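You operate a simulated robot arm through the tools that you are given. There is no shell and no other tool. Be economical: measure what you need, move in short steps, check, and stop when the job is done.

You run a simulated robot arm. Do the job below in one go: nothing can be reset, and whatever is moved stays where it is left.

JOB
Uncap the pipe nipple in the vice, give it 4 wraps of tape and rack it.
Fine: cap on the teal pad, vice wound open, nipple on the yellow rack.

It is judged by the outcome, as a careful person would: the job done as asked, and still so three seconds after it is handed in. It fails if anything else is knocked over, pushed out of place, dropped, spilled or broken. Lids that push on must go on centred and level and be pressed home; caps that screw on are set level and turned clockwise until they are tight.

ROBOT AND FRAMES
A 6-joint arm with a two-finger parallel gripper, fixed in place. Base frame: the origin is at the foot of the arm, x ahead of it, y to its left, z up. Lengths are in mm, angles in rad, forces in N, time in s.
Its first joint turns from -1.152 to 1.152 rad. Payload 2.9 kg.
Tool frame: the origin (TCP) lies between the finger pads and is the grasp point; the fingertips stand 30 mm ahead of it; z points along the fingers, y is the line along which they close. The gripper opens to 110 mm. The fingers are 20 mm wide and 10 mm thick; the gripper's body (48 by 112 mm) begins 55 mm behind the TCP.
Orientation is that of the tool frame in the base frame, as [roll, pitch, yaw] about the fixed x, y, z axes, in that order (R = Rz(yaw) Ry(pitch) Rx(roll)). With the fingers straight down and closing along the base's y, the tool's x points along the base's -x, its y along +y and its z along -z.

CONTROLS
- The arm moves only by the tool send_rows. Its argument "commands" is a list that holds one entry, the list of rows, each a list of 7 numbers: the shift along the base's x, y, z in mm, then the turn, a rotation vector about the base's x, y, z in rad, then the finger opening in mm, from 0 to 110. In form: [[[tx, ty, tz, wx, wy, wz, gripper], ...]]. A call has 1 to 12 rows; each row shifts and turns the commanded pose from where the row before left it. Rows are played at 5 a second. More than 50 mm and 0.15 rad between two rows, or a gripper value outside its range, and nothing of the call is played. A pose out of reach is approached as far as the arm can. The call stops where the force on the tool passes 40 N (or 10 N more than at its start, if that is more) or the arm is blocked; 0.2 s more then pass. The fingers move at their own pace (about 108 mm/s each) and stop on an object; they squeeze with about 32 N. The grip force told is the motor's: it shows also when the fingers shut on nothing. Time passes only in rows, and 0.2 s behind the last, so rows that do not move let the fingers close. The reply holds the time, the measured pose of the TCP, the force on the tool along the base axes, the opening and the grip force, in the units named above and with some noise.
- Cameras (640 x 400 px; columns grow to the right, rows downward): "scene" is fixed at [56.4, 415.8, 1406.8]; the picture's right is [-0.93, -0.38, 0.00], its down [-0.14, 0.34, -0.93] and it looks along [0.35, -0.86, -0.36] (base axes); focal length 352 px, centre (320, 200). "wrist" rides on the gripper at [-36, 0, -57] in the tool frame; the picture's right is [0.00, -1.00, 0.00], its down [0.97, 0.00, -0.24] and it looks along [0.24, 0.00, 0.97] (tool axes); focal length 218 px, centre (320, 200). There is no depth. A picture from a camera that has moved, and an enlarged one, comes with that camera's place and axes in the base frame and with its lens.
- camera(camera): a new picture of that camera. It takes no simulated time.
- close_up(camera, box): a new picture of the part [left, top, right, bottom] of that camera's present view, enlarged. It takes no simulated time.
- close_job(): hands the job in; it is judged then, once.

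Work in short steps. Places have to be worked out from the pictures, the camera data and where the tool is seen: move nearer, look again, correct. Check each grasp and each placing, and mend what went wrong. You have 120 turns and 68 pictures in all, those below and enlarged ones among them. Open the gripper and draw the arm clear of the work before you hand the job in, unless the task says otherwise; then end with one line.

The tools are called as a command line: name --argument value ..., lists and objects as JSON in quotes. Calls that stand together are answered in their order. send_rows: Moves the arm, as the interface text tells. Its arguments: {"type":"object","properties":{"commands":{"type":"array","items":{"type":"array","items":{"type":"array","items":{"type":"number"}}}}},"required":["commands"]} The other tools are called the same way: camera (camera) takes a picture; close_up (camera, box) takes an enlarged picture of a part of a camera's view; close_job () hands the job in.

At the start:

```text
time: 0.0
position: [261.6, -285.7, 1292.9]
tcp_rot: [-3.14, 0.002, -3.141]
contact_force: [0.4, -0.8, 0.2]
finger_gap: 109.8
finger_force: 0.1
```

scene: 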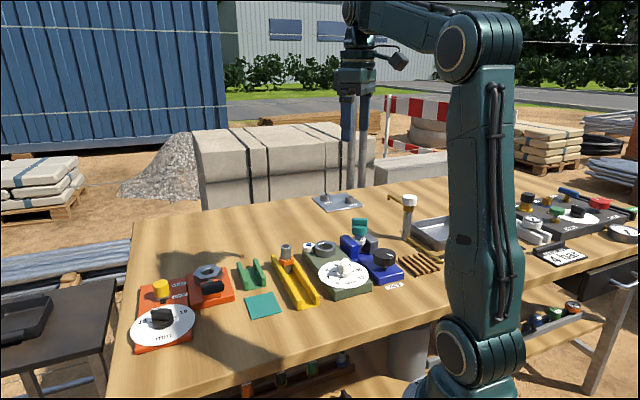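
wrist: 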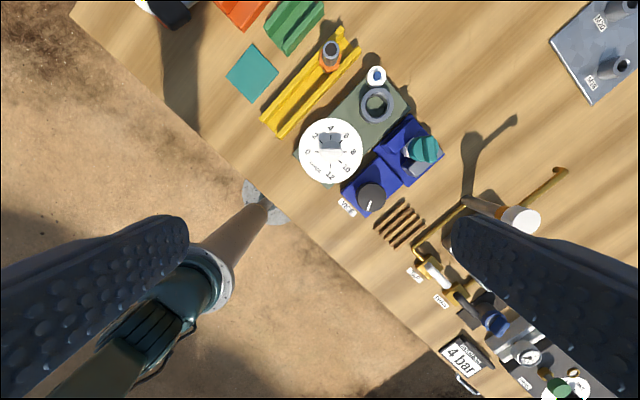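

I start by enlarging the work area in both views to identify the vice, tape tool, pad and racks.

close_up --camera "scene" --box '[220, 190, 450, 330]'

close_up --camera "wrist" --box '[220, 0, 540, 230]'

close_up --camera "scene" --box '[110, 240, 250, 370]'

```text
2.78 times, centred on (335, 260) of scene
camera zoom: at [56.4, 415.8, 1406.8], right [-0.93, -0.38, 0.0], down [-0.14, 0.34, -0.93], along [0.35, -0.86, -0.36], focal length 979 px, centre (278, 33)
```

zoom: 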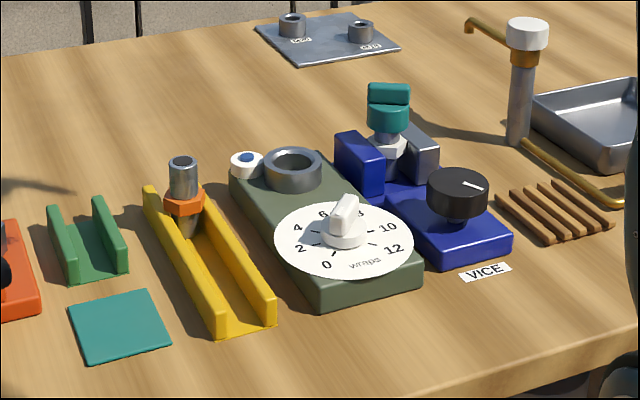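

```text
1.74 times, centred on (380, 115) of wrist
camera zoom: at [297.6, -286.7, 1351.5], right [0.0, -1.0, 0.0], down [-0.97, 0.0, 0.24], along [-0.24, 0.0, -0.97], focal length 380 px, centre (216, 348)
```

zoom: 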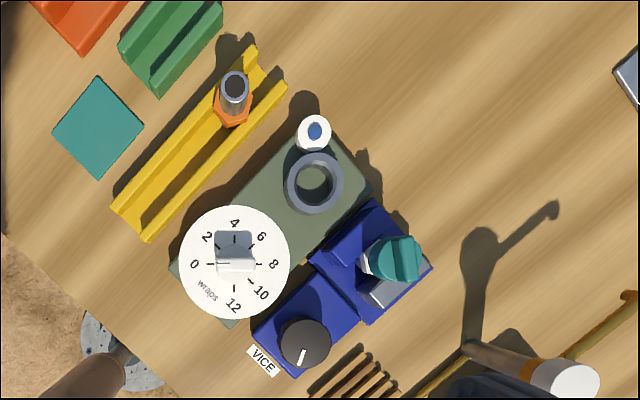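

```text
3.08 times, centred on (180, 305) of scene
camera zoom: at [56.4, 415.8, 1406.8], right [-0.93, -0.38, 0.0], down [-0.14, 0.34, -0.93], along [0.35, -0.86, -0.36], focal length 1083 px, centre (751, -123)
```

zoom: 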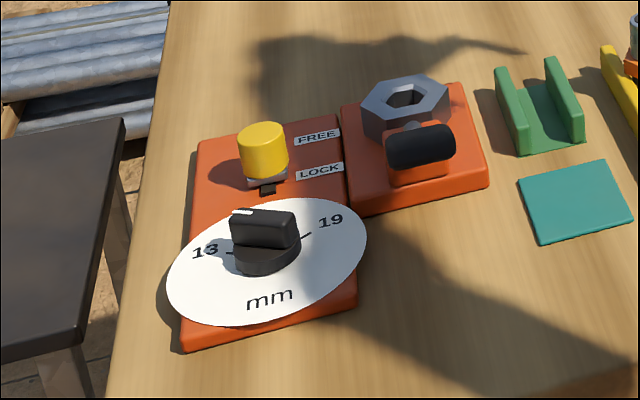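

Triangulating both views gives the vice nipple at about (294, -467, 960) and the pad at about (432, -157, 886). The table therefore looks nearer z≈885 than 400, so I'll move closer at a safe height and check again.

send_rows --commands '[[[0, -25, -35, 0, 0, 0, 110], [0, -25, -35, 0, 0, 0, 110], [0, -25, -35, 0, 0, 0, 110], [0, -25, -35, 0, 0, 0, 110], [0, 0, 0, 0, 0, 0, 110]]]'

camera --camera "wrist"

camera --camera "scene"

```text
time: 1.2
position: [261.6, -387.3, 1153.7]
tcp_rot: [-3.14, 0.0, -3.141]
contact_force: [-0.3, 0.4, -0.1]
finger_gap: 110.1
finger_force: 0.0
```

```text
62 pictures are left
camera wrist: at [298.1, -387.1, 1211.7], right [0.0, -1.0, 0.0], down [-0.97, 0.0, 0.24], along [-0.24, 0.0, -0.97], focal length 218 px, centre (320, 200)
```

wrist: 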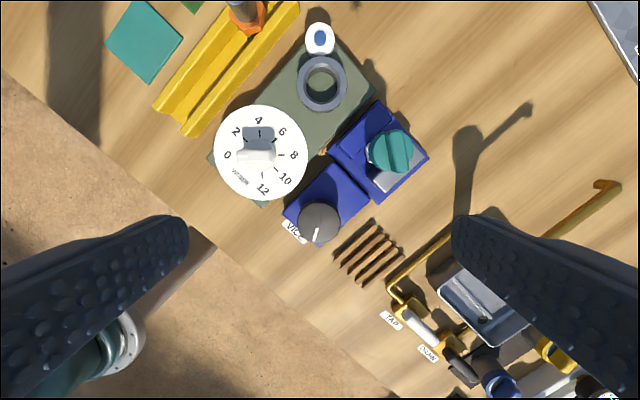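

```text
61 pictures are left
```

scene: 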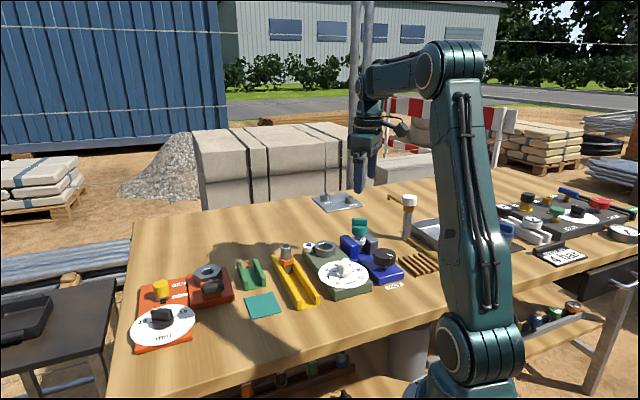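

The parallax confirms the table is near z≈883 and the cap near (292, -465, 964). I'll enlarge the tape machine and the vice.

close_up --camera "wrist" --box '[200, 10, 440, 260]'

close_up --camera "scene" --box '[300, 210, 420, 300]'

```text
1.60 times, centred on (320, 135) of wrist
camera zoom: at [298.1, -387.1, 1211.7], right [0.0, -1.0, 0.0], down [-0.97, 0.0, 0.24], along [-0.24, 0.0, -0.97], focal length 349 px, centre (320, 304)
```

zoom: 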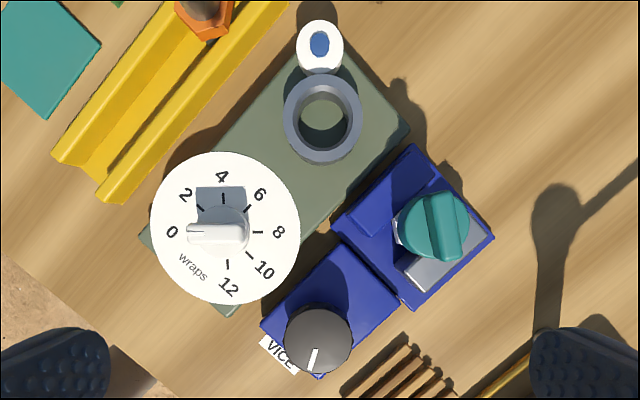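

```text
4.44 times, centred on (360, 255) of scene
camera zoom: at [56.4, 415.8, 1406.8], right [-0.93, -0.38, 0.0], down [-0.14, 0.34, -0.93], along [0.35, -0.86, -0.36], focal length 1564 px, centre (142, -44)
```

zoom: 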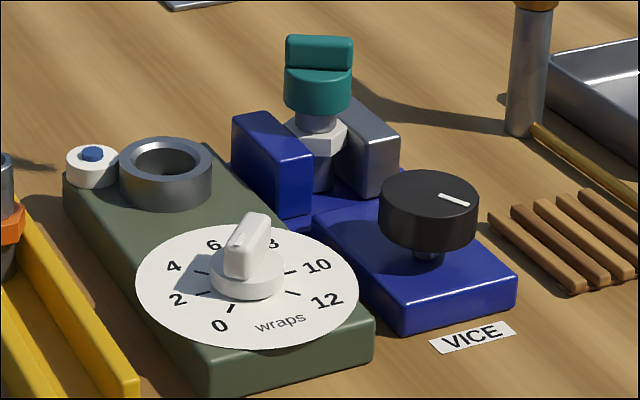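

I can read the layout now: a winged teal cap, a vice knob, a dial at 0 with 4 lying 90° clockwise, a socket ring and a button. Next I move above the cap and look straight down.

send_rows --commands '[[[10, -26, -25, 0, 0, 0, 110], [10, -26, -25, 0, 0, 0, 110], [10, -26, -24, 0, 0, 0, 110], [0, 0, 0, 0, 0, 0, 110]]]'

camera --camera "wrist"

```text
time: 2.2
position: [292.3, -464.8, 1078.0]
tcp_rot: [-3.14, -0.001, 3.141]
contact_force: [0.4, 0.2, 0.5]
finger_gap: 110.0
finger_force: 0.0
```

```text
58 pictures are left
camera wrist: at [328.0, -465.4, 1136.9], right [0.0, -1.0, 0.0], down [-0.97, 0.0, 0.24], along [-0.24, 0.0, -0.97], focal length 218 px, centre (320, 200)
```

wrist: 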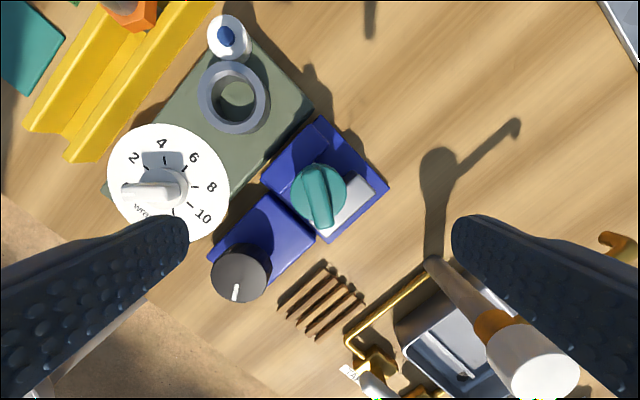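

The TCP is right above the cap, and the bar runs about 0.15 rad CCW from x. I turn to match it, narrow the fingers and go down partway.

send_rows --commands '[[[0, 0, -25, 0, 0, 0.14, 60], [0, 0, -20, 0, 0, 0, 60], [0, 0, 0, 0, 0, 0, 60]]]'

camera --camera "wrist"

close_up --camera "scene" --box '[300, 180, 420, 300]'

```text
time: 3.0
position: [292.0, -462.5, 1033.1]
tcp_rot: [-3.14, 0.001, -3.001]
contact_force: [0.2, -0.5, -1.1]
finger_gap: 59.8
finger_force: 0.0
```

```text
57 pictures are left
camera wrist: at [327.9, -459.3, 1092.1], right [0.14, -0.99, 0.0], down [-0.96, -0.14, 0.24], along [-0.24, -0.03, -0.97], focal length 218 px, centre (320, 200)
```

wrist: 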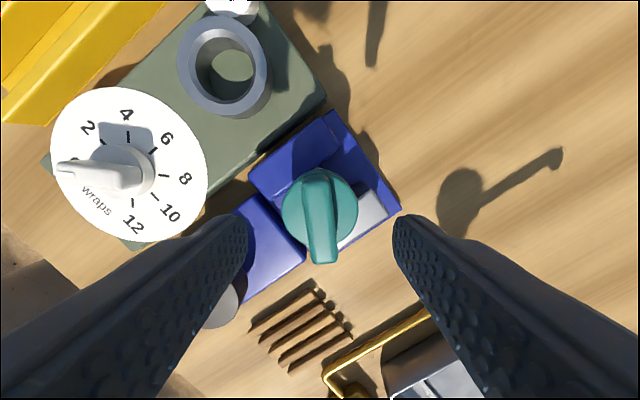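

```text
3.33 times, centred on (360, 240) of scene
camera zoom: at [56.4, 415.8, 1406.8], right [-0.93, -0.38, 0.0], down [-0.14, 0.34, -0.93], along [0.35, -0.86, -0.36], focal length 1173 px, centre (187, 67)
```

zoom: 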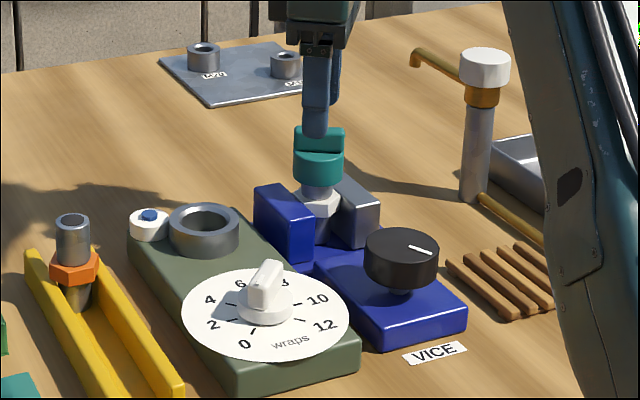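

The bar is centred between the fingers, with its top at roughly z≈990. I go down so the tips sit just over the cap's shoulder, then close gently.

send_rows --commands '[[[0, 0, -16, 0, 0, 0.04, 60], [0, 0, -14, 0, 0, 0, 60], [0, 0, 0, 0, 0, 0, 60]]]'

close_up --camera "scene" --box '[315, 200, 395, 270]'

```text
time: 3.8
position: [292.4, -464.7, 1002.7]
tcp_rot: [-3.139, 0.002, -2.961]
contact_force: [-0.3, -0.2, 0.4]
finger_gap: 60.1
finger_force: 0.1
```

```text
5.71 times, centred on (355, 235) of scene
camera zoom: at [56.4, 415.8, 1406.8], right [-0.93, -0.38, 0.0], down [-0.14, 0.34, -0.93], along [0.35, -0.86, -0.36], focal length 2010 px, centre (120, 0)
```

zoom: 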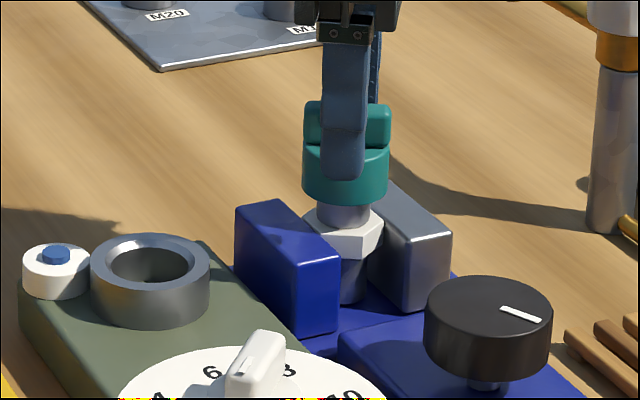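

The tips are about 14 mm below the cap's shoulder, so the bar spans roughly z 987–1005. I raise to grip the bar itself and close.

send_rows --commands '[[[0, 0, 16, 0, 0, 0, 60], [0, 0, 0, 0, 0, 0, 40], [0, 0, 0, 0, 0, 0, 0], [0, 0, 0, 0, 0, 0, 0], [0, 0, 0, 0, 0, 0, 0]]]'

close_up --camera "scene" --box '[315, 200, 395, 270]'

```text
time: 5.0
position: [291.7, -464.0, 1020.0]
tcp_rot: [-3.14, 0.0, -2.96]
contact_force: [-1.1, -0.5, 1.4]
finger_gap: 13.4
finger_force: 32.6
```

```text
5.71 times, centred on (355, 235) of scene
camera zoom: at [56.3, 415.8, 1406.8], right [-0.93, -0.38, 0.0], down [-0.14, 0.34, -0.93], along [0.35, -0.86, -0.36], focal length 2010 px, centre (120, 0)
```

zoom: 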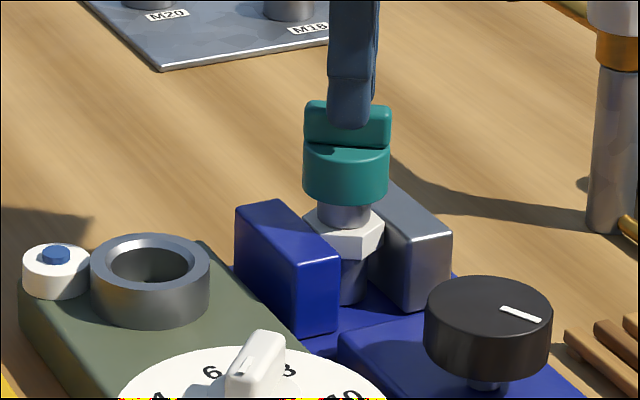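

The bar is gripped at 13.4 mm. I try a counterclockwise turn and watch the force.

send_rows --commands '[[[0, 0, 0, 0, 0, 0.14, 0], [0, 0, 0, 0, 0, 0.14, 0], [0, 0, 0, 0, 0, 0.14, 0], [0, 0, 0, 0, 0, 0.14, 0]]]'

close_up --camera "scene" --box '[315, 200, 395, 270]'

```text
time: 6.0
position: [291.1, -464.5, 1018.4]
tcp_rot: [-3.14, 0.0, -2.4]
contact_force: [1.5, -2.0, -0.8]
finger_gap: 13.3
finger_force: 32.4
```

```text
5.71 times, centred on (355, 235) of scene
camera zoom: at [56.4, 415.7, 1406.9], right [-0.93, -0.38, 0.0], down [-0.14, 0.34, -0.93], along [0.35, -0.86, -0.36], focal length 2010 px, centre (120, 0)
```

zoom: 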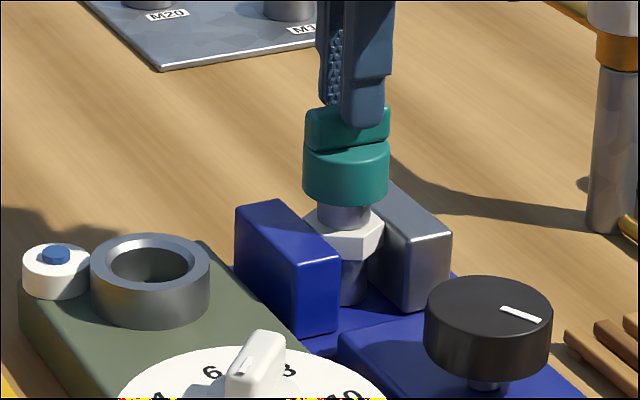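

The cap turns with the fingers and the nipple stays put. I keep turning CCW.

send_rows --commands '[[[0, 0, 0, 0, 0, 0.145, 0], [0, 0, 0, 0, 0, 0.145, 0], [0, 0, 0, 0, 0, 0.145, 0], [0, 0, 0, 0, 0, 0.145, 0], [0, 0, 0, 0, 0, 0.145, 0], [0, 0, 0, 0, 0, 0.145, 0], [0, 0, 0, 0, 0, 0.145, 0], [0, 0, 0, 0, 0, 0.145, 0], [0, 0, 0, 0, 0, 0.145, 0], [0, 0, 0, 0, 0, 0.145, 0], [0, 0, 0, 0, 0, 0.145, 0], [0, 0, 0, 0, 0, 0.145, 0]]]'

close_up --camera "scene" --box '[315, 200, 395, 270]'

```text
time: 8.2
position: [304.6, -459.5, 1023.0]
tcp_rot: [-3.12, 0.02, -1.072]
contact_force: [-10.4, -7.8, 0.9]
finger_gap: 13.7
finger_force: 32.1
out of reach, approached as far as the arm can: row 9, 10
stopped in row 10: the force on the tool passed its limit (the readings are from after the stop); the commanded pose is now the measured one
```

```text
5.71 times, centred on (355, 235) of scene
camera zoom: at [56.0, 415.6, 1406.9], right [-0.93, -0.38, 0.0], down [-0.14, 0.34, -0.93], along [0.35, -0.86, -0.36], focal length 2010 px, centre (120, 0)
```

zoom: 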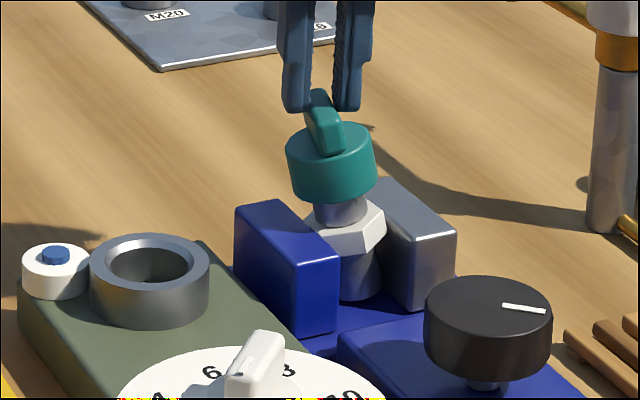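

The wrist reached its limit near yaw -1.2 and dragged the cap into a lean. I reverse gently to the upright pose over the vice.

send_rows --commands '[[[-3, -1, -1, -0.007, 0.002, -0.05, 0], [-3, -1, -1, -0.007, 0.002, -0.05, 0], [-3.5, -1.3, -1, -0.007, 0.003, -0.05, 0], [-3.5, -1.3, -1, -0.007, 0.002, -0.05, 0], [0, 0, 0, 0, 0, 0, 0]]]'

close_up --camera "scene" --box '[315, 200, 395, 270]'

```text
time: 9.3
position: [294.2, -463.6, 1020.5]
tcp_rot: [-3.137, -0.005, -1.266]
contact_force: [0.9, 2.6, 25.3]
finger_gap: 13.5
finger_force: 31.8
```

```text
5.71 times, centred on (355, 235) of scene
camera zoom: at [56.1, 416.2, 1406.7], right [-0.93, -0.38, 0.0], down [-0.14, 0.34, -0.93], along [0.35, -0.86, -0.36], focal length 2010 px, centre (120, 0)
```

zoom: 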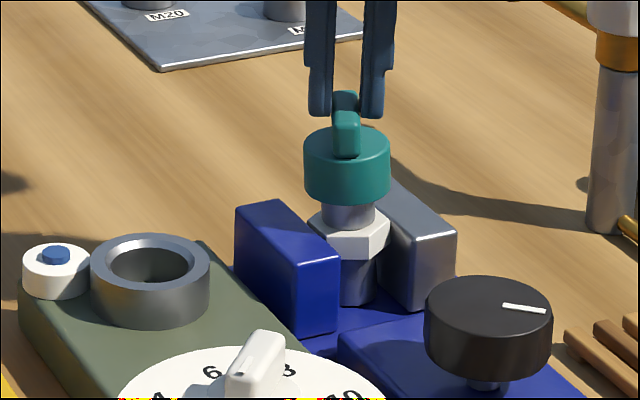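

The cap is upright again. I release, lift, and wind the wrist back clockwise by π so I can regrip the bar.

send_rows --commands '[[[0, 0, 1, 0, 0, 0, 0], [0, 0, 0, 0, 0, 0, 50], [0, 0, 0, 0, 0, 0, 50], [0, 0, 20, 0, 0, 0, 50], [0, 0, 20, 0, 0, -0.14, 50], [0, 0, 0, 0, 0, -0.149, 50], [0, 0, 0, 0, 0, -0.149, 50], [0, 0, 0, 0, 0, -0.149, 50], [0, 0, 0, 0, 0, -0.149, 50], [0, 0, 0, 0, 0, -0.149, 50], [0, 0, 0, 0, 0, -0.149, 50], [0, 0, 0, 0, 0, -0.149, 50]]]'

send_rows --commands '[[[0, 0, 0, 0, 0, -0.149, 50], [0, 0, 0, 0, 0, -0.149, 50], [0, 0, 0, 0, 0, -0.149, 50], [0, 0, 0, 0, 0, -0.149, 50], [0, 0, 0, 0, 0, -0.149, 50], [0, 0, 0, 0, 0, -0.149, 50], [0, 0, 0, 0, 0, -0.149, 50], [0, 0, 0, 0, 0, -0.149, 50], [0, 0, 0, 0, 0, -0.149, 50], [0, 0, 0, 0, 0, -0.149, 50], [0, 0, 0, 0, 0, -0.149, 50], [0, 0, 0, 0, 0, -0.149, 50]]]'

camera --camera "wrist"

```text
time: 11.9
position: [294.5, -463.9, 1059.7]
tcp_rot: [-3.137, 0.0, -2.453]
contact_force: [0.6, -0.4, 0.1]
finger_gap: 50.0
finger_force: 0.0
```

```text
time: 14.6
position: [294.9, -464.3, 1061.3]
tcp_rot: [-3.136, 0.0, 2.044]
contact_force: [-0.4, 0.4, 0.2]
finger_gap: 50.3
finger_force: 0.1
```

```text
50 pictures are left
camera wrist: at [310.8, -496.3, 1118.7], right [-0.89, -0.46, 0.01], down [-0.44, 0.86, 0.24], along [-0.11, 0.21, -0.97], focal length 218 px, centre (320, 200)
```

wrist: 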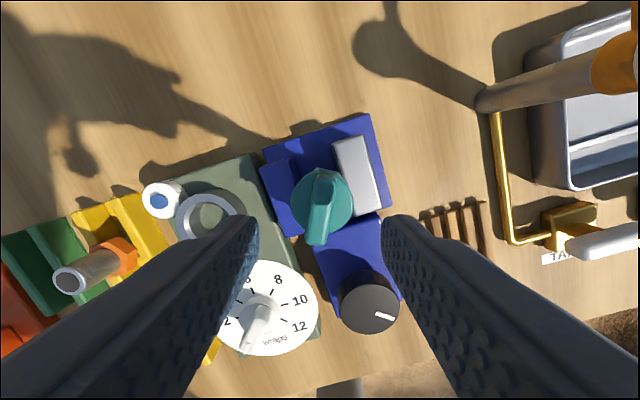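

The wrist range is enough, so I rotate the last 0.16 rad, descend and regrip the bar.

send_rows --commands '[[[-1, 0, 0, 0, 0, -0.148, 50], [-1, 0, -22, 0, 0, 0, 50], [0, 0, -23, 0, 0, 0, 50], [0, 0, 0, 0, 0, 0, 30], [0, 0, 0, 0, 0, 0, 0], [0, 0, 0, 0, 0, 0, 0], [0, 0, 0, 0, 0, 0, 0]]]'

close_up --camera "scene" --box '[315, 200, 395, 270]'

```text
time: 16.1
position: [291.7, -463.5, 1014.5]
tcp_rot: [-3.138, -0.001, 1.896]
contact_force: [-0.3, -0.1, -1.8]
finger_gap: 13.0
finger_force: 31.7
```

```text
5.71 times, centred on (355, 235) of scene
camera zoom: at [56.4, 415.7, 1406.8], right [-0.93, -0.38, 0.0], down [-0.14, 0.34, -0.93], along [0.35, -0.86, -0.36], focal length 2010 px, centre (120, 0)
```

zoom: 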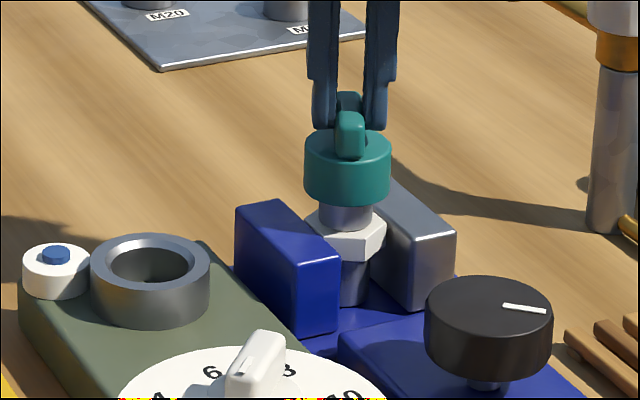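

Gripped again. I turn CCW about 2.9 rad, staying short of the limit.

send_rows --commands '[[[0, 0, 0.05, 0, 0, 0.145, 0], [0, 0, 0.05, 0, 0, 0.145, 0], [0, 0, 0.05, 0, 0, 0.145, 0], [0, 0, 0.05, 0, 0, 0.145, 0], [0, 0, 0.05, 0, 0, 0.145, 0], [0, 0, 0.05, 0, 0, 0.145, 0], [0, 0, 0.05, 0, 0, 0.145, 0], [0, 0, 0.05, 0, 0, 0.145, 0], [0, 0, 0.05, 0, 0, 0.145, 0], [0, 0, 0.05, 0, 0, 0.145, 0]]]'

send_rows --commands '[[[0, 0, 0.05, 0, 0, 0.145, 0], [0, 0, 0.05, 0, 0, 0.145, 0], [0, 0, 0.05, 0, 0, 0.145, 0], [0, 0, 0.05, 0, 0, 0.145, 0], [0, 0, 0.05, 0, 0, 0.145, 0], [0, 0, 0.05, 0, 0, 0.145, 0], [0, 0, 0.05, 0, 0, 0.145, 0], [0, 0, 0.05, 0, 0, 0.145, 0], [0, 0, 0.05, 0, 0, 0.145, 0], [0, 0, 0.05, 0, 0, 0.145, 0]]]'

close_up --camera "scene" --box '[315, 200, 395, 270]'

```text
time: 18.4
position: [291.0, -464.4, 1014.7]
tcp_rot: [-3.137, -0.002, -2.931]
contact_force: [1.0, 2.7, -2.2]
finger_gap: 13.1
finger_force: 31.4
```

```text
time: 20.6
position: [292.3, -463.6, 1017.1]
tcp_rot: [-3.135, -0.001, -1.485]
contact_force: [0.7, 2.1, -2.1]
finger_gap: 13.2
finger_force: 31.8
```

```text
5.71 times, centred on (355, 235) of scene
camera zoom: at [56.4, 415.8, 1406.8], right [-0.93, -0.38, 0.0], down [-0.14, 0.34, -0.93], along [0.35, -0.86, -0.36], focal length 2010 px, centre (120, 0)
```

zoom: 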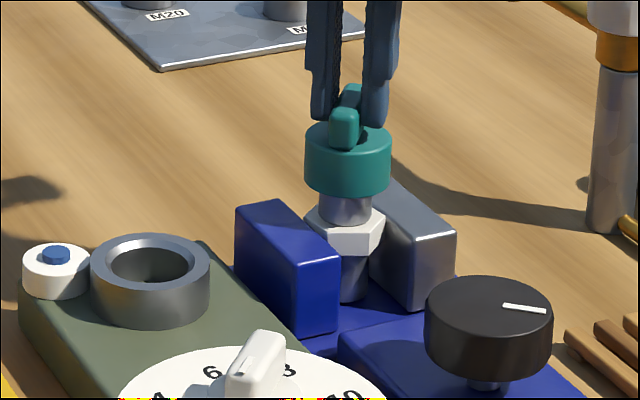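

The cap has risen a few mm. I test with a tiny lift to see whether it is free.

send_rows --commands '[[[0, 0, 1, 0, 0, 0, 0], [0, 0, 1, 0, 0, 0, 0]]]'

```text
time: 21.1
position: [292.0, -464.7, 1019.6]
tcp_rot: [-3.136, -0.003, -1.485]
contact_force: [1.1, 0.2, -3.3]
finger_gap: 13.3
finger_force: 32.4
```

close_up --camera "scene" --box '[315, 200, 395, 270]'

```text
5.71 times, centred on (355, 235) of scene
camera zoom: at [56.4, 415.7, 1406.8], right [-0.93, -0.38, 0.0], down [-0.14, 0.34, -0.93], along [0.35, -0.86, -0.36], focal length 2010 px, centre (120, 0)
```

zoom: 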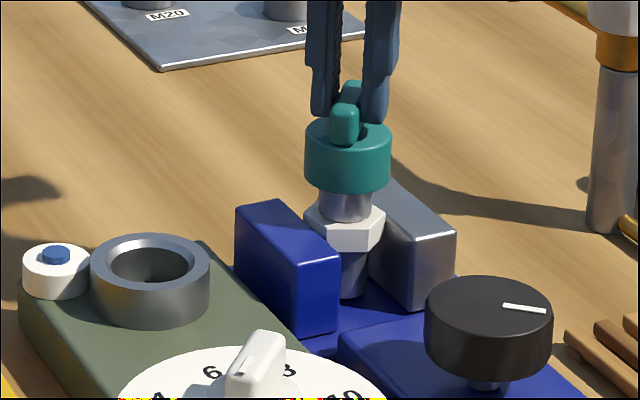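

The nipple seems to ride up with the cap, so the yank may have loosened the vice. I push back down 2 mm and do a short turn, watching the hex in enlarged views to see whether it turns too.

send_rows --commands '[[[0, 0, -1.5, 0, 0, 0, 0], [0, 0, -1.5, 0, 0, 0, 0], [0, 0, 0, 0, 0, 0, 0]]]'

close_up --camera "scene" --box '[340, 215, 390, 265]'

send_rows --commands '[[[0, 0, 0, 0, 0, -0.12, 0], [0, 0, 0, 0, 0, -0.12, 0], [0, 0, 0, 0, 0, -0.12, 0]]]'

close_up --camera "scene" --box '[340, 215, 390, 265]'

```text
time: 21.9
position: [292.2, -462.8, 1016.3]
tcp_rot: [-3.137, 0.001, -1.485]
contact_force: [-0.6, -0.5, -2.5]
finger_gap: 13.4
finger_force: 32.0
```

```text
8.00 times, centred on (365, 240) of scene
camera zoom: at [56.4, 415.7, 1406.8], right [-0.93, -0.38, 0.0], down [-0.14, 0.34, -0.93], along [0.35, -0.86, -0.36], focal length 2815 px, centre (-40, -120)
```

zoom: 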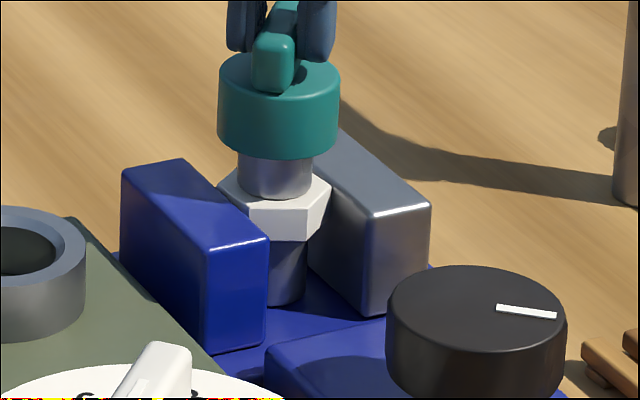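

```text
time: 22.8
position: [291.5, -463.3, 1015.0]
tcp_rot: [-3.135, -0.001, -1.847]
contact_force: [-0.1, 0.1, -3.5]
finger_gap: 13.1
finger_force: 31.9
```

```text
8.00 times, centred on (365, 240) of scene
camera zoom: at [56.4, 415.7, 1406.8], right [-0.93, -0.38, 0.0], down [-0.14, 0.34, -0.93], along [0.35, -0.86, -0.36], focal length 2815 px, centre (-40, -120)
```

zoom: 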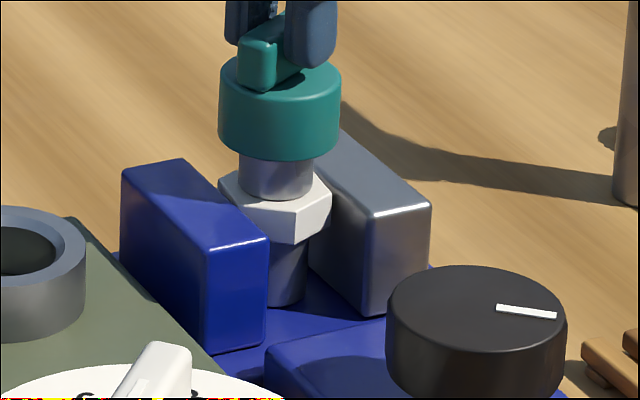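

The hex does turn with the cap, so the vice has come loose. I lower until the nipple is seated, then release and retighten the vice knob clockwise.

send_rows --commands '[[[0, 0, -1, 0, 0, 0, 0], [0, 0, -1, 0, 0, 0, 0], [0, 0, 0, 0, 0, 0, 0]]]'

```text
time: 23.6
position: [292.5, -463.8, 1015.0]
tcp_rot: [-3.135, -0.005, -1.844]
contact_force: [0.5, 4.7, 15.2]
finger_gap: 13.2
finger_force: 32.1
```

The nipple is seated. I release, rise and move over the vice knob near (201, -382), turning the fingers so they straddle it away from the dial.

send_rows --commands '[[[0, 0, 0.5, 0, 0, 0, 50], [0, 0, 0, 0, 0, 0, 50], [0, 0, 25, 0, 0, 0, 50], [0, 0, 25, 0, 0, 0, 50], [-30, 27, 0, 0, 0, -0.14, 90], [-30, 27, 0, 0, 0, -0.14, 90], [-30, 27, 0, 0, 0, -0.14, 90], [0, 0, 0, 0, 0, 0, 90]]]'

camera --camera "wrist"

```text
time: 25.4
position: [202.0, -383.6, 1065.2]
tcp_rot: [-3.136, -0.001, -2.268]
contact_force: [-0.8, 0.1, 0.0]
finger_gap: 90.1
finger_force: 0.0
```

```text
44 pictures are left
camera wrist: at [225.2, -355.0, 1122.9], right [0.77, -0.64, 0.01], down [-0.62, -0.74, 0.24], along [-0.15, -0.19, -0.97], focal length 218 px, centre (320, 200)
```

wrist: 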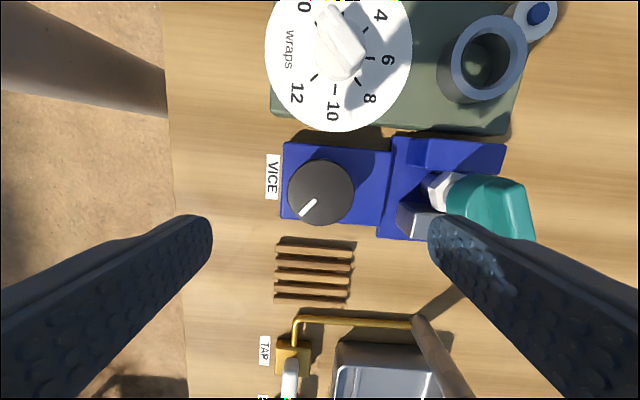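

The knob is centred under the tool, about 56 mm across with its top near z≈940. I descend around it, checking force.

send_rows --commands '[[[0, 0, -35, 0, 0, 0, 76], [0, 0, -35, 0, 0, 0, 76], [0, 0, -35, 0, 0, 0, 76], [0, 0, 0, 0, 0, 0, 76]]]'

camera --camera "wrist"

close_up --camera "scene" --box '[330, 210, 420, 290]'

```text
time: 26.4
position: [201.1, -382.4, 959.0]
tcp_rot: [-3.136, -0.003, -2.267]
contact_force: [0.6, 0.0, 0.7]
finger_gap: 75.9
finger_force: 0.2
```

```text
43 pictures are left
camera wrist: at [224.6, -355.0, 1017.0], right [0.77, -0.64, 0.01], down [-0.62, -0.75, 0.24], along [-0.15, -0.19, -0.97], focal length 218 px, centre (320, 200)
```

wrist: 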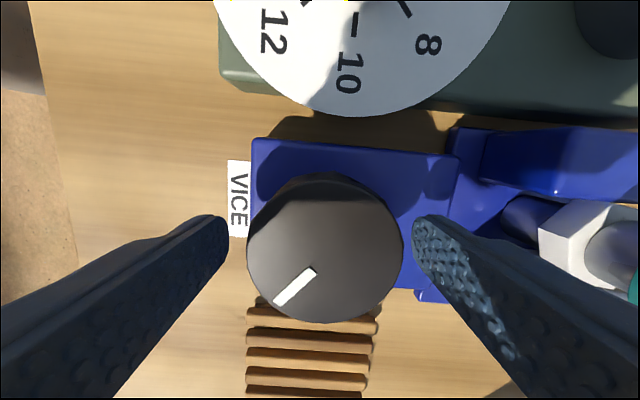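

```text
5.00 times, centred on (375, 250) of scene
camera zoom: at [56.4, 415.8, 1406.8], right [-0.93, -0.38, 0.0], down [-0.14, 0.34, -0.93], along [0.35, -0.86, -0.36], focal length 1759 px, centre (45, -50)
```

zoom: 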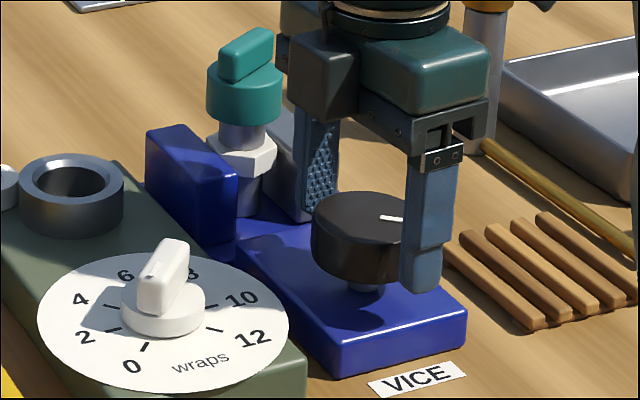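

The fingers straddle the knob. I grip it and turn clockwise a little at a time to re-tighten.

send_rows --commands '[[[0, 0, 0, 0, 0, 0, 40], [0, 0, 0, 0, 0, 0, 40], [0, 0, 0, 0, 0, 0, 40], [0, 0, 0, 0, 0, -0.1, 40], [0, 0, 0, 0, 0, -0.1, 40], [0, 0, 0, 0, 0, -0.1, 40], [0, 0, 0, 0, 0, -0.1, 40]]]'

camera --camera "wrist"

close_up --camera "scene" --box '[330, 210, 420, 290]'

```text
time: 27.9
position: [204.5, -384.0, 959.6]
tcp_rot: [-3.129, 0.0, -2.668]
contact_force: [20.4, -16.1, -7.3]
finger_gap: 55.5
finger_force: 45.3
```

```text
41 pictures are left
camera wrist: at [235.2, -367.7, 1018.4], right [0.46, -0.89, 0.01], down [-0.86, -0.44, 0.24], along [-0.21, -0.12, -0.97], focal length 218 px, centre (320, 200)
```

wrist: 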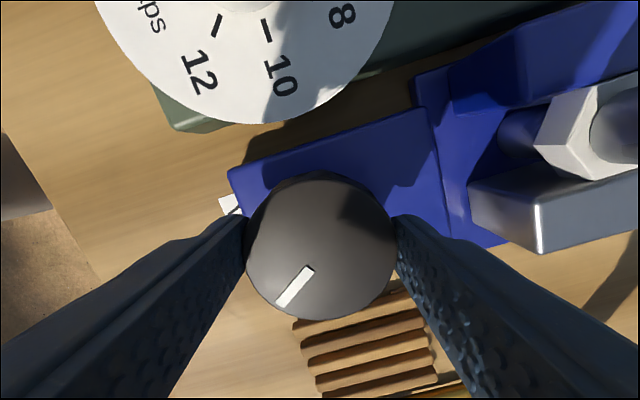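

```text
5.00 times, centred on (375, 250) of scene
camera zoom: at [56.9, 415.3, 1407.0], right [-0.93, -0.38, 0.0], down [-0.14, 0.34, -0.93], along [0.35, -0.86, -0.37], focal length 1759 px, centre (45, -50)
```

zoom: 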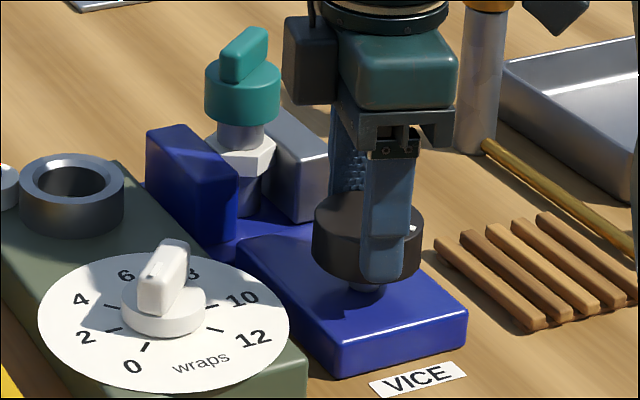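

The knob followed by 0.4 rad and the jaw is closing. I recentre slightly and continue clockwise until it stops.

send_rows --commands '[[[3, -2, 0, 0, 0, 0, 40], [0, 0, 0, 0, 0, -0.1, 40], [0, 0, 0, 0, 0, -0.1, 40], [0, 0, 0, 0, 0, -0.1, 40], [0, 0, 0, 0, 0, -0.1, 40]]]'

camera --camera "wrist"

close_up --camera "scene" --box '[330, 210, 420, 290]'

```text
time: 29.1
position: [204.0, -385.2, 959.0]
tcp_rot: [-3.135, -0.002, -3.066]
contact_force: [-0.5, -7.6, 11.9]
finger_gap: 55.5
finger_force: 45.4
```

```text
39 pictures are left
camera wrist: at [241.1, -382.4, 1018.2], right [0.08, -1.0, 0.01], down [-0.97, -0.07, 0.24], along [-0.24, -0.02, -0.97], focal length 218 px, centre (320, 200)
```

wrist: 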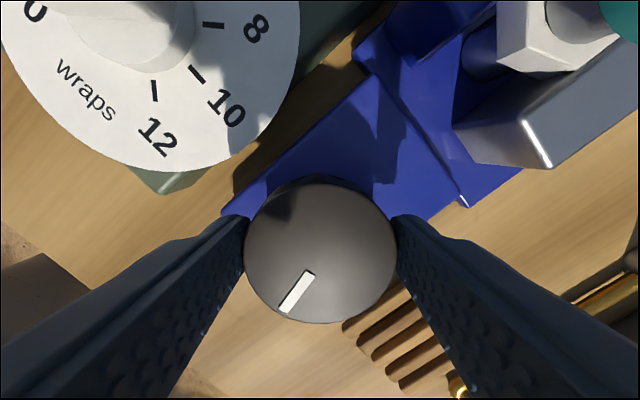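

```text
5.00 times, centred on (375, 250) of scene
camera zoom: at [56.3, 415.7, 1406.8], right [-0.93, -0.38, 0.0], down [-0.14, 0.34, -0.93], along [0.35, -0.86, -0.36], focal length 1759 px, centre (45, -50)
```

zoom: 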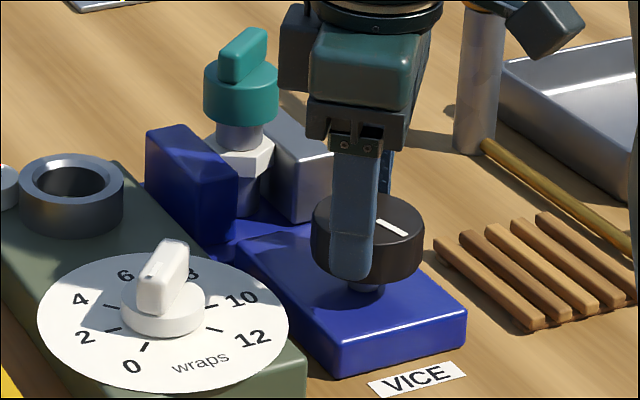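

It's unclear whether the jaw is closing or opening, so I compare it at the same enlargement I used earlier.

close_up --camera "scene" --box '[340, 215, 390, 265]'

```text
8.00 times, centred on (365, 240) of scene
camera zoom: at [56.3, 415.7, 1406.8], right [-0.93, -0.38, 0.0], down [-0.14, 0.34, -0.93], along [0.35, -0.86, -0.36], focal length 2815 px, centre (-40, -120)
```

zoom: 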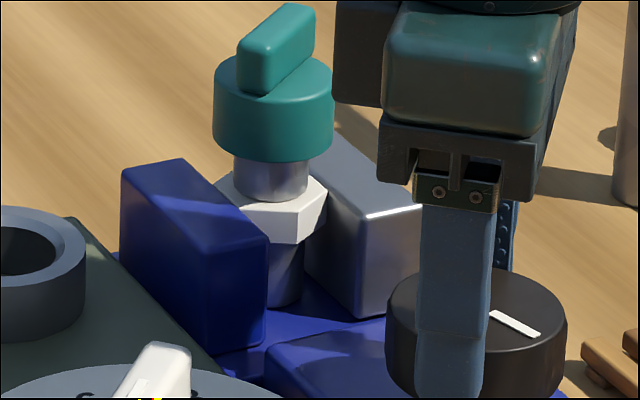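

The jaw moved about 2–3 mm toward the nipple, so clockwise closes it. I continue until it resists.

send_rows --commands '[[[0, 0, -1, 0, 0, -0.1, 40], [0, 0, 0, 0, 0, -0.1, 40], [0, 0, 0, 0, 0, -0.1, 40], [0, 0, 0, 0, 0, -0.1, 40], [0, 0, 0, 0, 0, -0.1, 40], [0, 0, 0, 0, 0, -0.1, 40]]]'

close_up --camera "scene" --box '[340, 215, 390, 265]'

close_up --camera "wrist" --box '[220, 0, 640, 350]'

```text
time: 30.6
position: [204.0, -385.9, 958.3]
tcp_rot: [-3.132, -0.001, 2.613]
contact_force: [-8.0, -26.5, -2.7]
finger_gap: 55.6
finger_force: 44.9
```

```text
8.00 times, centred on (365, 240) of scene
camera zoom: at [56.2, 415.0, 1407.1], right [-0.93, -0.38, 0.0], down [-0.14, 0.34, -0.93], along [0.35, -0.86, -0.37], focal length 2815 px, centre (-40, -120)
```

zoom: 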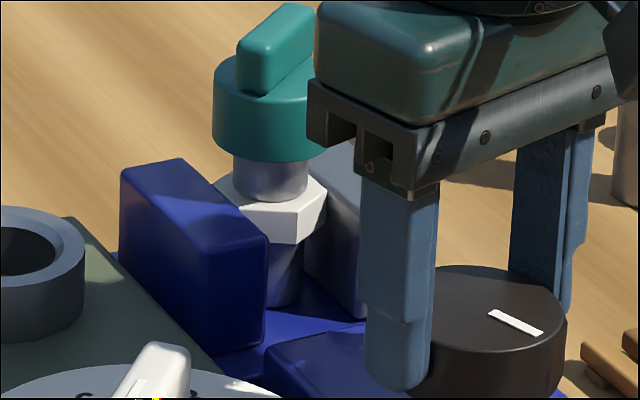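

```text
1.14 times, centred on (430, 175) of wrist
camera zoom: at [235.2, -404.8, 1017.2], right [-0.51, -0.86, 0.01], down [-0.84, 0.49, 0.24], along [-0.21, 0.11, -0.97], focal length 249 px, centre (194, 229)
```

zoom: 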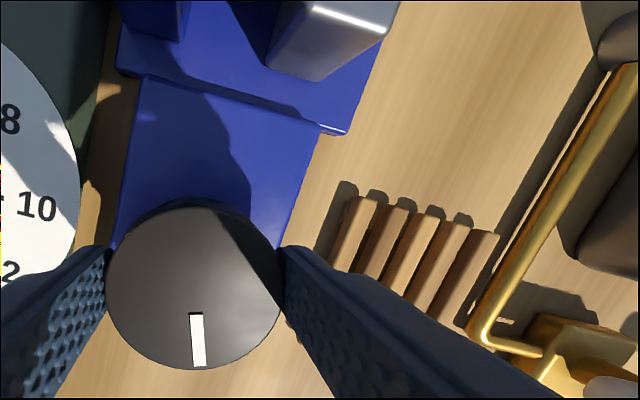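

The mark no longer moves while the fingers slip, so the vice is tight. I open just a little (the dial is close), lift, go back over the cap and wind the wrist to about -4.98 for a long turn.

send_rows --commands '[[[0, 0, 0, 0, 0, 0, 66], [0, 0, 0, 0, 0, 0, 66], [0, 0, 35, 0, 0, 0, 66], [0, 0, 35, 0, 0, 0, 66], [0, 0, 35, 0, 0, -0.14, 66], [22, -20, 0, 0, 0, -0.147, 50], [22, -20, 0, 0, 0, -0.147, 50], [22, -19, 0, 0, 0, -0.147, 50], [22, -19, 0, 0, 0, -0.147, 50], [0, 0, 0, 0, 0, -0.147, 50], [0, 0, 0, 0, 0, -0.147, 50], [0, 0, 0, 0, 0, -0.147, 50]]]'

send_rows --commands '[[[0, 0, 0, 0, 0, -0.147, 50], [0, 0, 0, 0, 0, -0.13, 50], [0, 0, 0, 0, 0, 0, 50]]]'

camera --camera "wrist"

```text
time: 33.1
position: [293.4, -462.1, 1063.8]
tcp_rot: [-3.138, -0.002, 1.447]
contact_force: [0.1, 0.3, -0.1]
finger_gap: 50.1
finger_force: 0.0
```

```text
time: 34.0
position: [293.3, -462.4, 1065.2]
tcp_rot: [-3.135, -0.001, 1.171]
contact_force: [-0.8, 0.6, -0.3]
finger_gap: 50.0
finger_force: 0.0
```

```text
34 pictures are left
camera wrist: at [279.2, -496.6, 1122.4], right [-0.92, 0.39, 0.0], down [0.38, 0.89, 0.24], along [0.09, 0.22, -0.97], focal length 218 px, centre (320, 200)
```

wrist: 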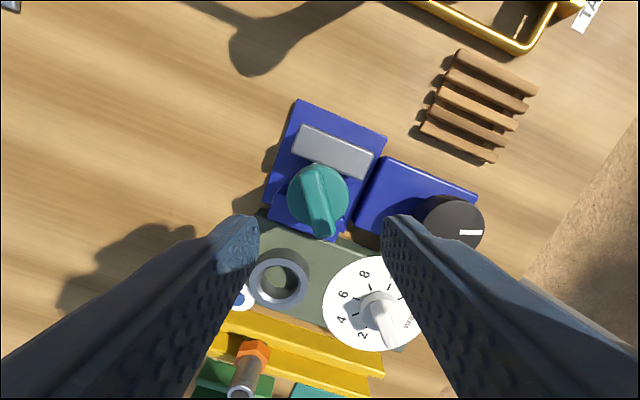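

The bar needs about +0.14 rad. I align, descend and grip.

send_rows --commands '[[[-1, -1.5, 0, 0, 0, 0.14, 50], [0, 0, -24, 0, 0, 0, 50], [0, 0, -24, 0, 0, 0, 50], [0, 0, 0, 0, 0, 0, 30], [0, 0, 0, 0, 0, 0, 0], [0, 0, 0, 0, 0, 0, 0], [0, 0, 0, 0, 0, 0, 0]]]'

close_up --camera "scene" --box '[340, 215, 390, 265]'

```text
time: 35.5
position: [292.9, -465.2, 1015.4]
tcp_rot: [-3.138, 0.0, 1.314]
contact_force: [10.1, -6.1, -4.9]
finger_gap: 13.4
finger_force: 32.0
```

```text
8.00 times, centred on (365, 240) of scene
camera zoom: at [56.7, 415.6, 1406.9], right [-0.93, -0.38, 0.0], down [-0.14, 0.34, -0.93], along [0.35, -0.86, -0.37], focal length 2815 px, centre (-40, -120)
```

zoom: 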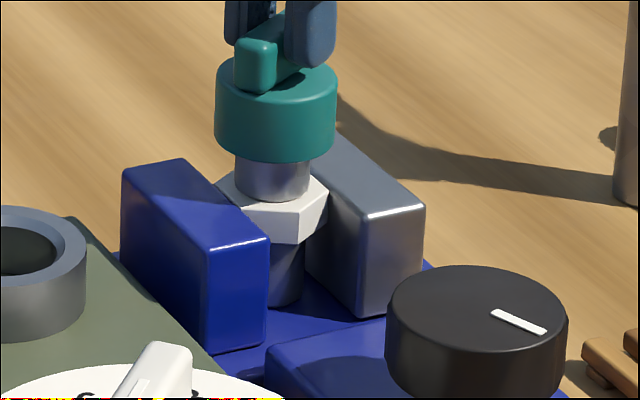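

Gripped; I nudge to ease the side force and turn CCW, then check the hex.

send_rows --commands '[[[1.5, -1, 0, 0, 0, 0, 0], [0, 0, 0.03, 0, 0, 0.14, 0], [0, 0, 0.03, 0, 0, 0.14, 0], [0, 0, 0.03, 0, 0, 0.14, 0], [0, 0, 0.03, 0, 0, 0.14, 0], [0, 0, 0.03, 0, 0, 0.14, 0], [0, 0, 0.03, 0, 0, 0.14, 0]]]'

close_up --camera "scene" --box '[340, 215, 390, 265]'

```text
time: 37.1
position: [292.5, -463.7, 1015.8]
tcp_rot: [-3.137, -0.001, 2.157]
contact_force: [-0.1, 5.5, 2.0]
finger_gap: 13.3
finger_force: 32.0
```

```text
8.00 times, centred on (365, 240) of scene
camera zoom: at [56.3, 416.0, 1406.8], right [-0.93, -0.38, 0.0], down [-0.14, 0.34, -0.93], along [0.35, -0.86, -0.36], focal length 2815 px, centre (-40, -120)
```

zoom: 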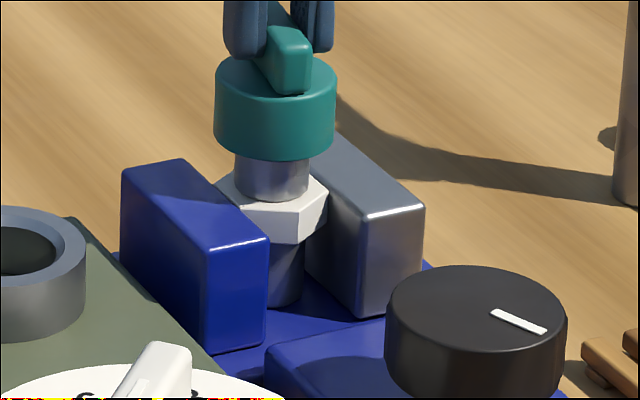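

The hex stays still while the cap turns, so I continue to just short of the wrist limit.

send_rows --commands '[[[0, 0, 0.03, 0, 0, 0.14, 0], [0, 0, 0.03, 0, 0, 0.14, 0], [0, 0, 0.03, 0, 0, 0.14, 0], [0, 0, 0.03, 0, 0, 0.14, 0], [0, 0, 0.03, 0, 0, 0.14, 0], [0, 0, 0.03, 0, 0, 0.14, 0], [0, 0, 0.03, 0, 0, 0.14, 0], [0, 0, 0.03, 0, 0, 0.14, 0], [0, 0, 0.03, 0, 0, 0.14, 0]]]'

send_rows --commands '[[[0, 0, 0.03, 0, 0, 0.14, 0], [0, 0, 0.03, 0, 0, 0.14, 0], [0, 0, 0.03, 0, 0, 0.14, 0], [0, 0, 0.03, 0, 0, 0.14, 0], [0, 0, 0.03, 0, 0, 0.14, 0], [0, 0, 0.03, 0, 0, 0.14, 0], [0, 0, 0.03, 0, 0, 0.14, 0], [0, 0, 0.03, 0, 0, 0.14, 0], [0, 0, 0.03, 0, 0, 0.14, 0]]]'

close_up --camera "scene" --box '[340, 215, 390, 265]'

```text
time: 39.1
position: [293.8, -465.4, 1017.0]
tcp_rot: [-3.134, -0.001, -2.867]
contact_force: [3.0, 10.6, 16.3]
finger_gap: 13.2
finger_force: 32.5
```

```text
time: 41.1
position: [293.5, -465.5, 1016.6]
tcp_rot: [-3.137, -0.003, -1.609]
contact_force: [2.5, 7.7, 23.0]
finger_gap: 13.4
finger_force: 31.2
```

```text
8.00 times, centred on (365, 240) of scene
camera zoom: at [56.2, 416.3, 1406.7], right [-0.93, -0.38, 0.0], down [-0.14, 0.34, -0.93], along [0.35, -0.86, -0.36], focal length 2815 px, centre (-40, -120)
```

zoom: 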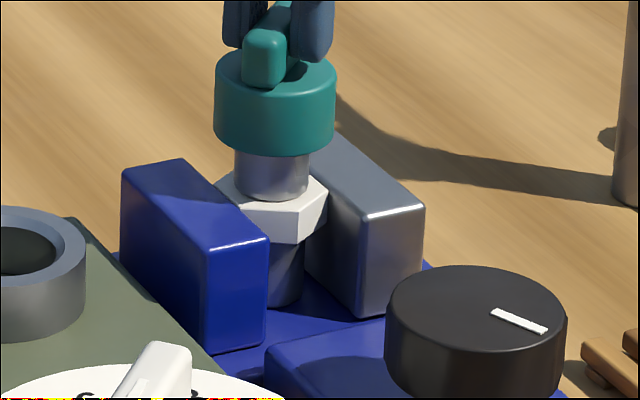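

The hex stays put and the cap is rising, with 23 N upward on the tool. I lift slightly to test whether the thread has ended.

send_rows --commands '[[[0, 0, 1, 0, 0, 0, 0], [0, 0, 1, 0, 0, 0, 0], [0, 0, 0, 0, 0, 0, 0]]]'

send_rows --commands '[[[0, 0, 1, 0, 0, 0, 0], [0, 0, 0, 0, 0, 0, 0]]]'

```text
time: 42.0
position: [292.8, -465.8, 1017.1]
tcp_rot: [-3.137, -0.001, -1.611]
contact_force: [3.3, 0.6, 3.8]
finger_gap: 13.3
finger_force: 32.0
```

```text
time: 42.5
position: [293.8, -465.8, 1015.1]
tcp_rot: [-3.137, 0.002, -1.612]
contact_force: [2.7, -5.3, -14.8]
finger_gap: 13.2
finger_force: 31.7
```

It is still threaded. I ease back, release and wind back π for another bite.

send_rows --commands '[[[0, 0, -0.8, 0, 0, 0, 0], [0, 0, 0, 0, 0, 0, 56], [0, 0, 0, 0, 0, 0, 56], [0, 0, 25, 0, 0, 0, 56], [0, 0, 0, 0, 0, -0.149, 56], [0, 0, 0, 0, 0, -0.149, 56], [0, 0, 0, 0, 0, -0.149, 56], [0, 0, 0, 0, 0, -0.149, 56], [0, 0, 0, 0, 0, -0.149, 56], [0, 0, 0, 0, 0, -0.149, 56], [0, 0, 0, 0, 0, -0.149, 56], [0, 0, 0, 0, 0, -0.149, 56]]]'

send_rows --commands '[[[0, 0, 0, 0, 0, -0.149, 56], [0, 0, 0, 0, 0, -0.149, 56], [0, 0, 0, 0, 0, -0.149, 56], [0, 0, 0, 0, 0, -0.149, 56], [0, 0, 0, 0, 0, -0.149, 56], [0, 0, 0, 0, 0, -0.149, 56], [0, 0, 0, 0, 0, -0.149, 56], [0, 0, 0, 0, 0, -0.149, 56], [0, 0, 0, 0, 0, -0.149, 56], [0, 0, 0, 0, 0, -0.149, 56], [0, 0, 0, 0, 0, -0.149, 56], [0, 0, 0, 0, 0, -0.149, 56]]]'

send_rows --commands '[[[0, 0, 0, 0, 0, -0.149, 56], [0, 0, -24, 0, 0, 0, 56], [0, 0, 0, 0, 0, 0, 30], [0, 0, 0, 0, 0, 0, 0], [0, 0, 0, 0, 0, 0, 0], [0, 0, 0, 0, 0, 0, 0]]]'

```text
time: 45.1
position: [294.6, -464.6, 1043.3]
tcp_rot: [-3.136, -0.002, -2.806]
contact_force: [0.5, 0.2, 0.5]
finger_gap: 55.9
finger_force: 0.1
```

```text
time: 47.8
position: [294.2, -465.2, 1043.0]
tcp_rot: [-3.137, -0.003, 1.688]
contact_force: [0.5, 0.4, 0.2]
finger_gap: 55.8
finger_force: 0.0
```

```text
time: 49.1
position: [293.3, -466.3, 1017.9]
tcp_rot: [-3.134, -0.002, 1.542]
contact_force: [1.6, -0.8, -0.8]
finger_gap: 13.3
finger_force: 32.5
```

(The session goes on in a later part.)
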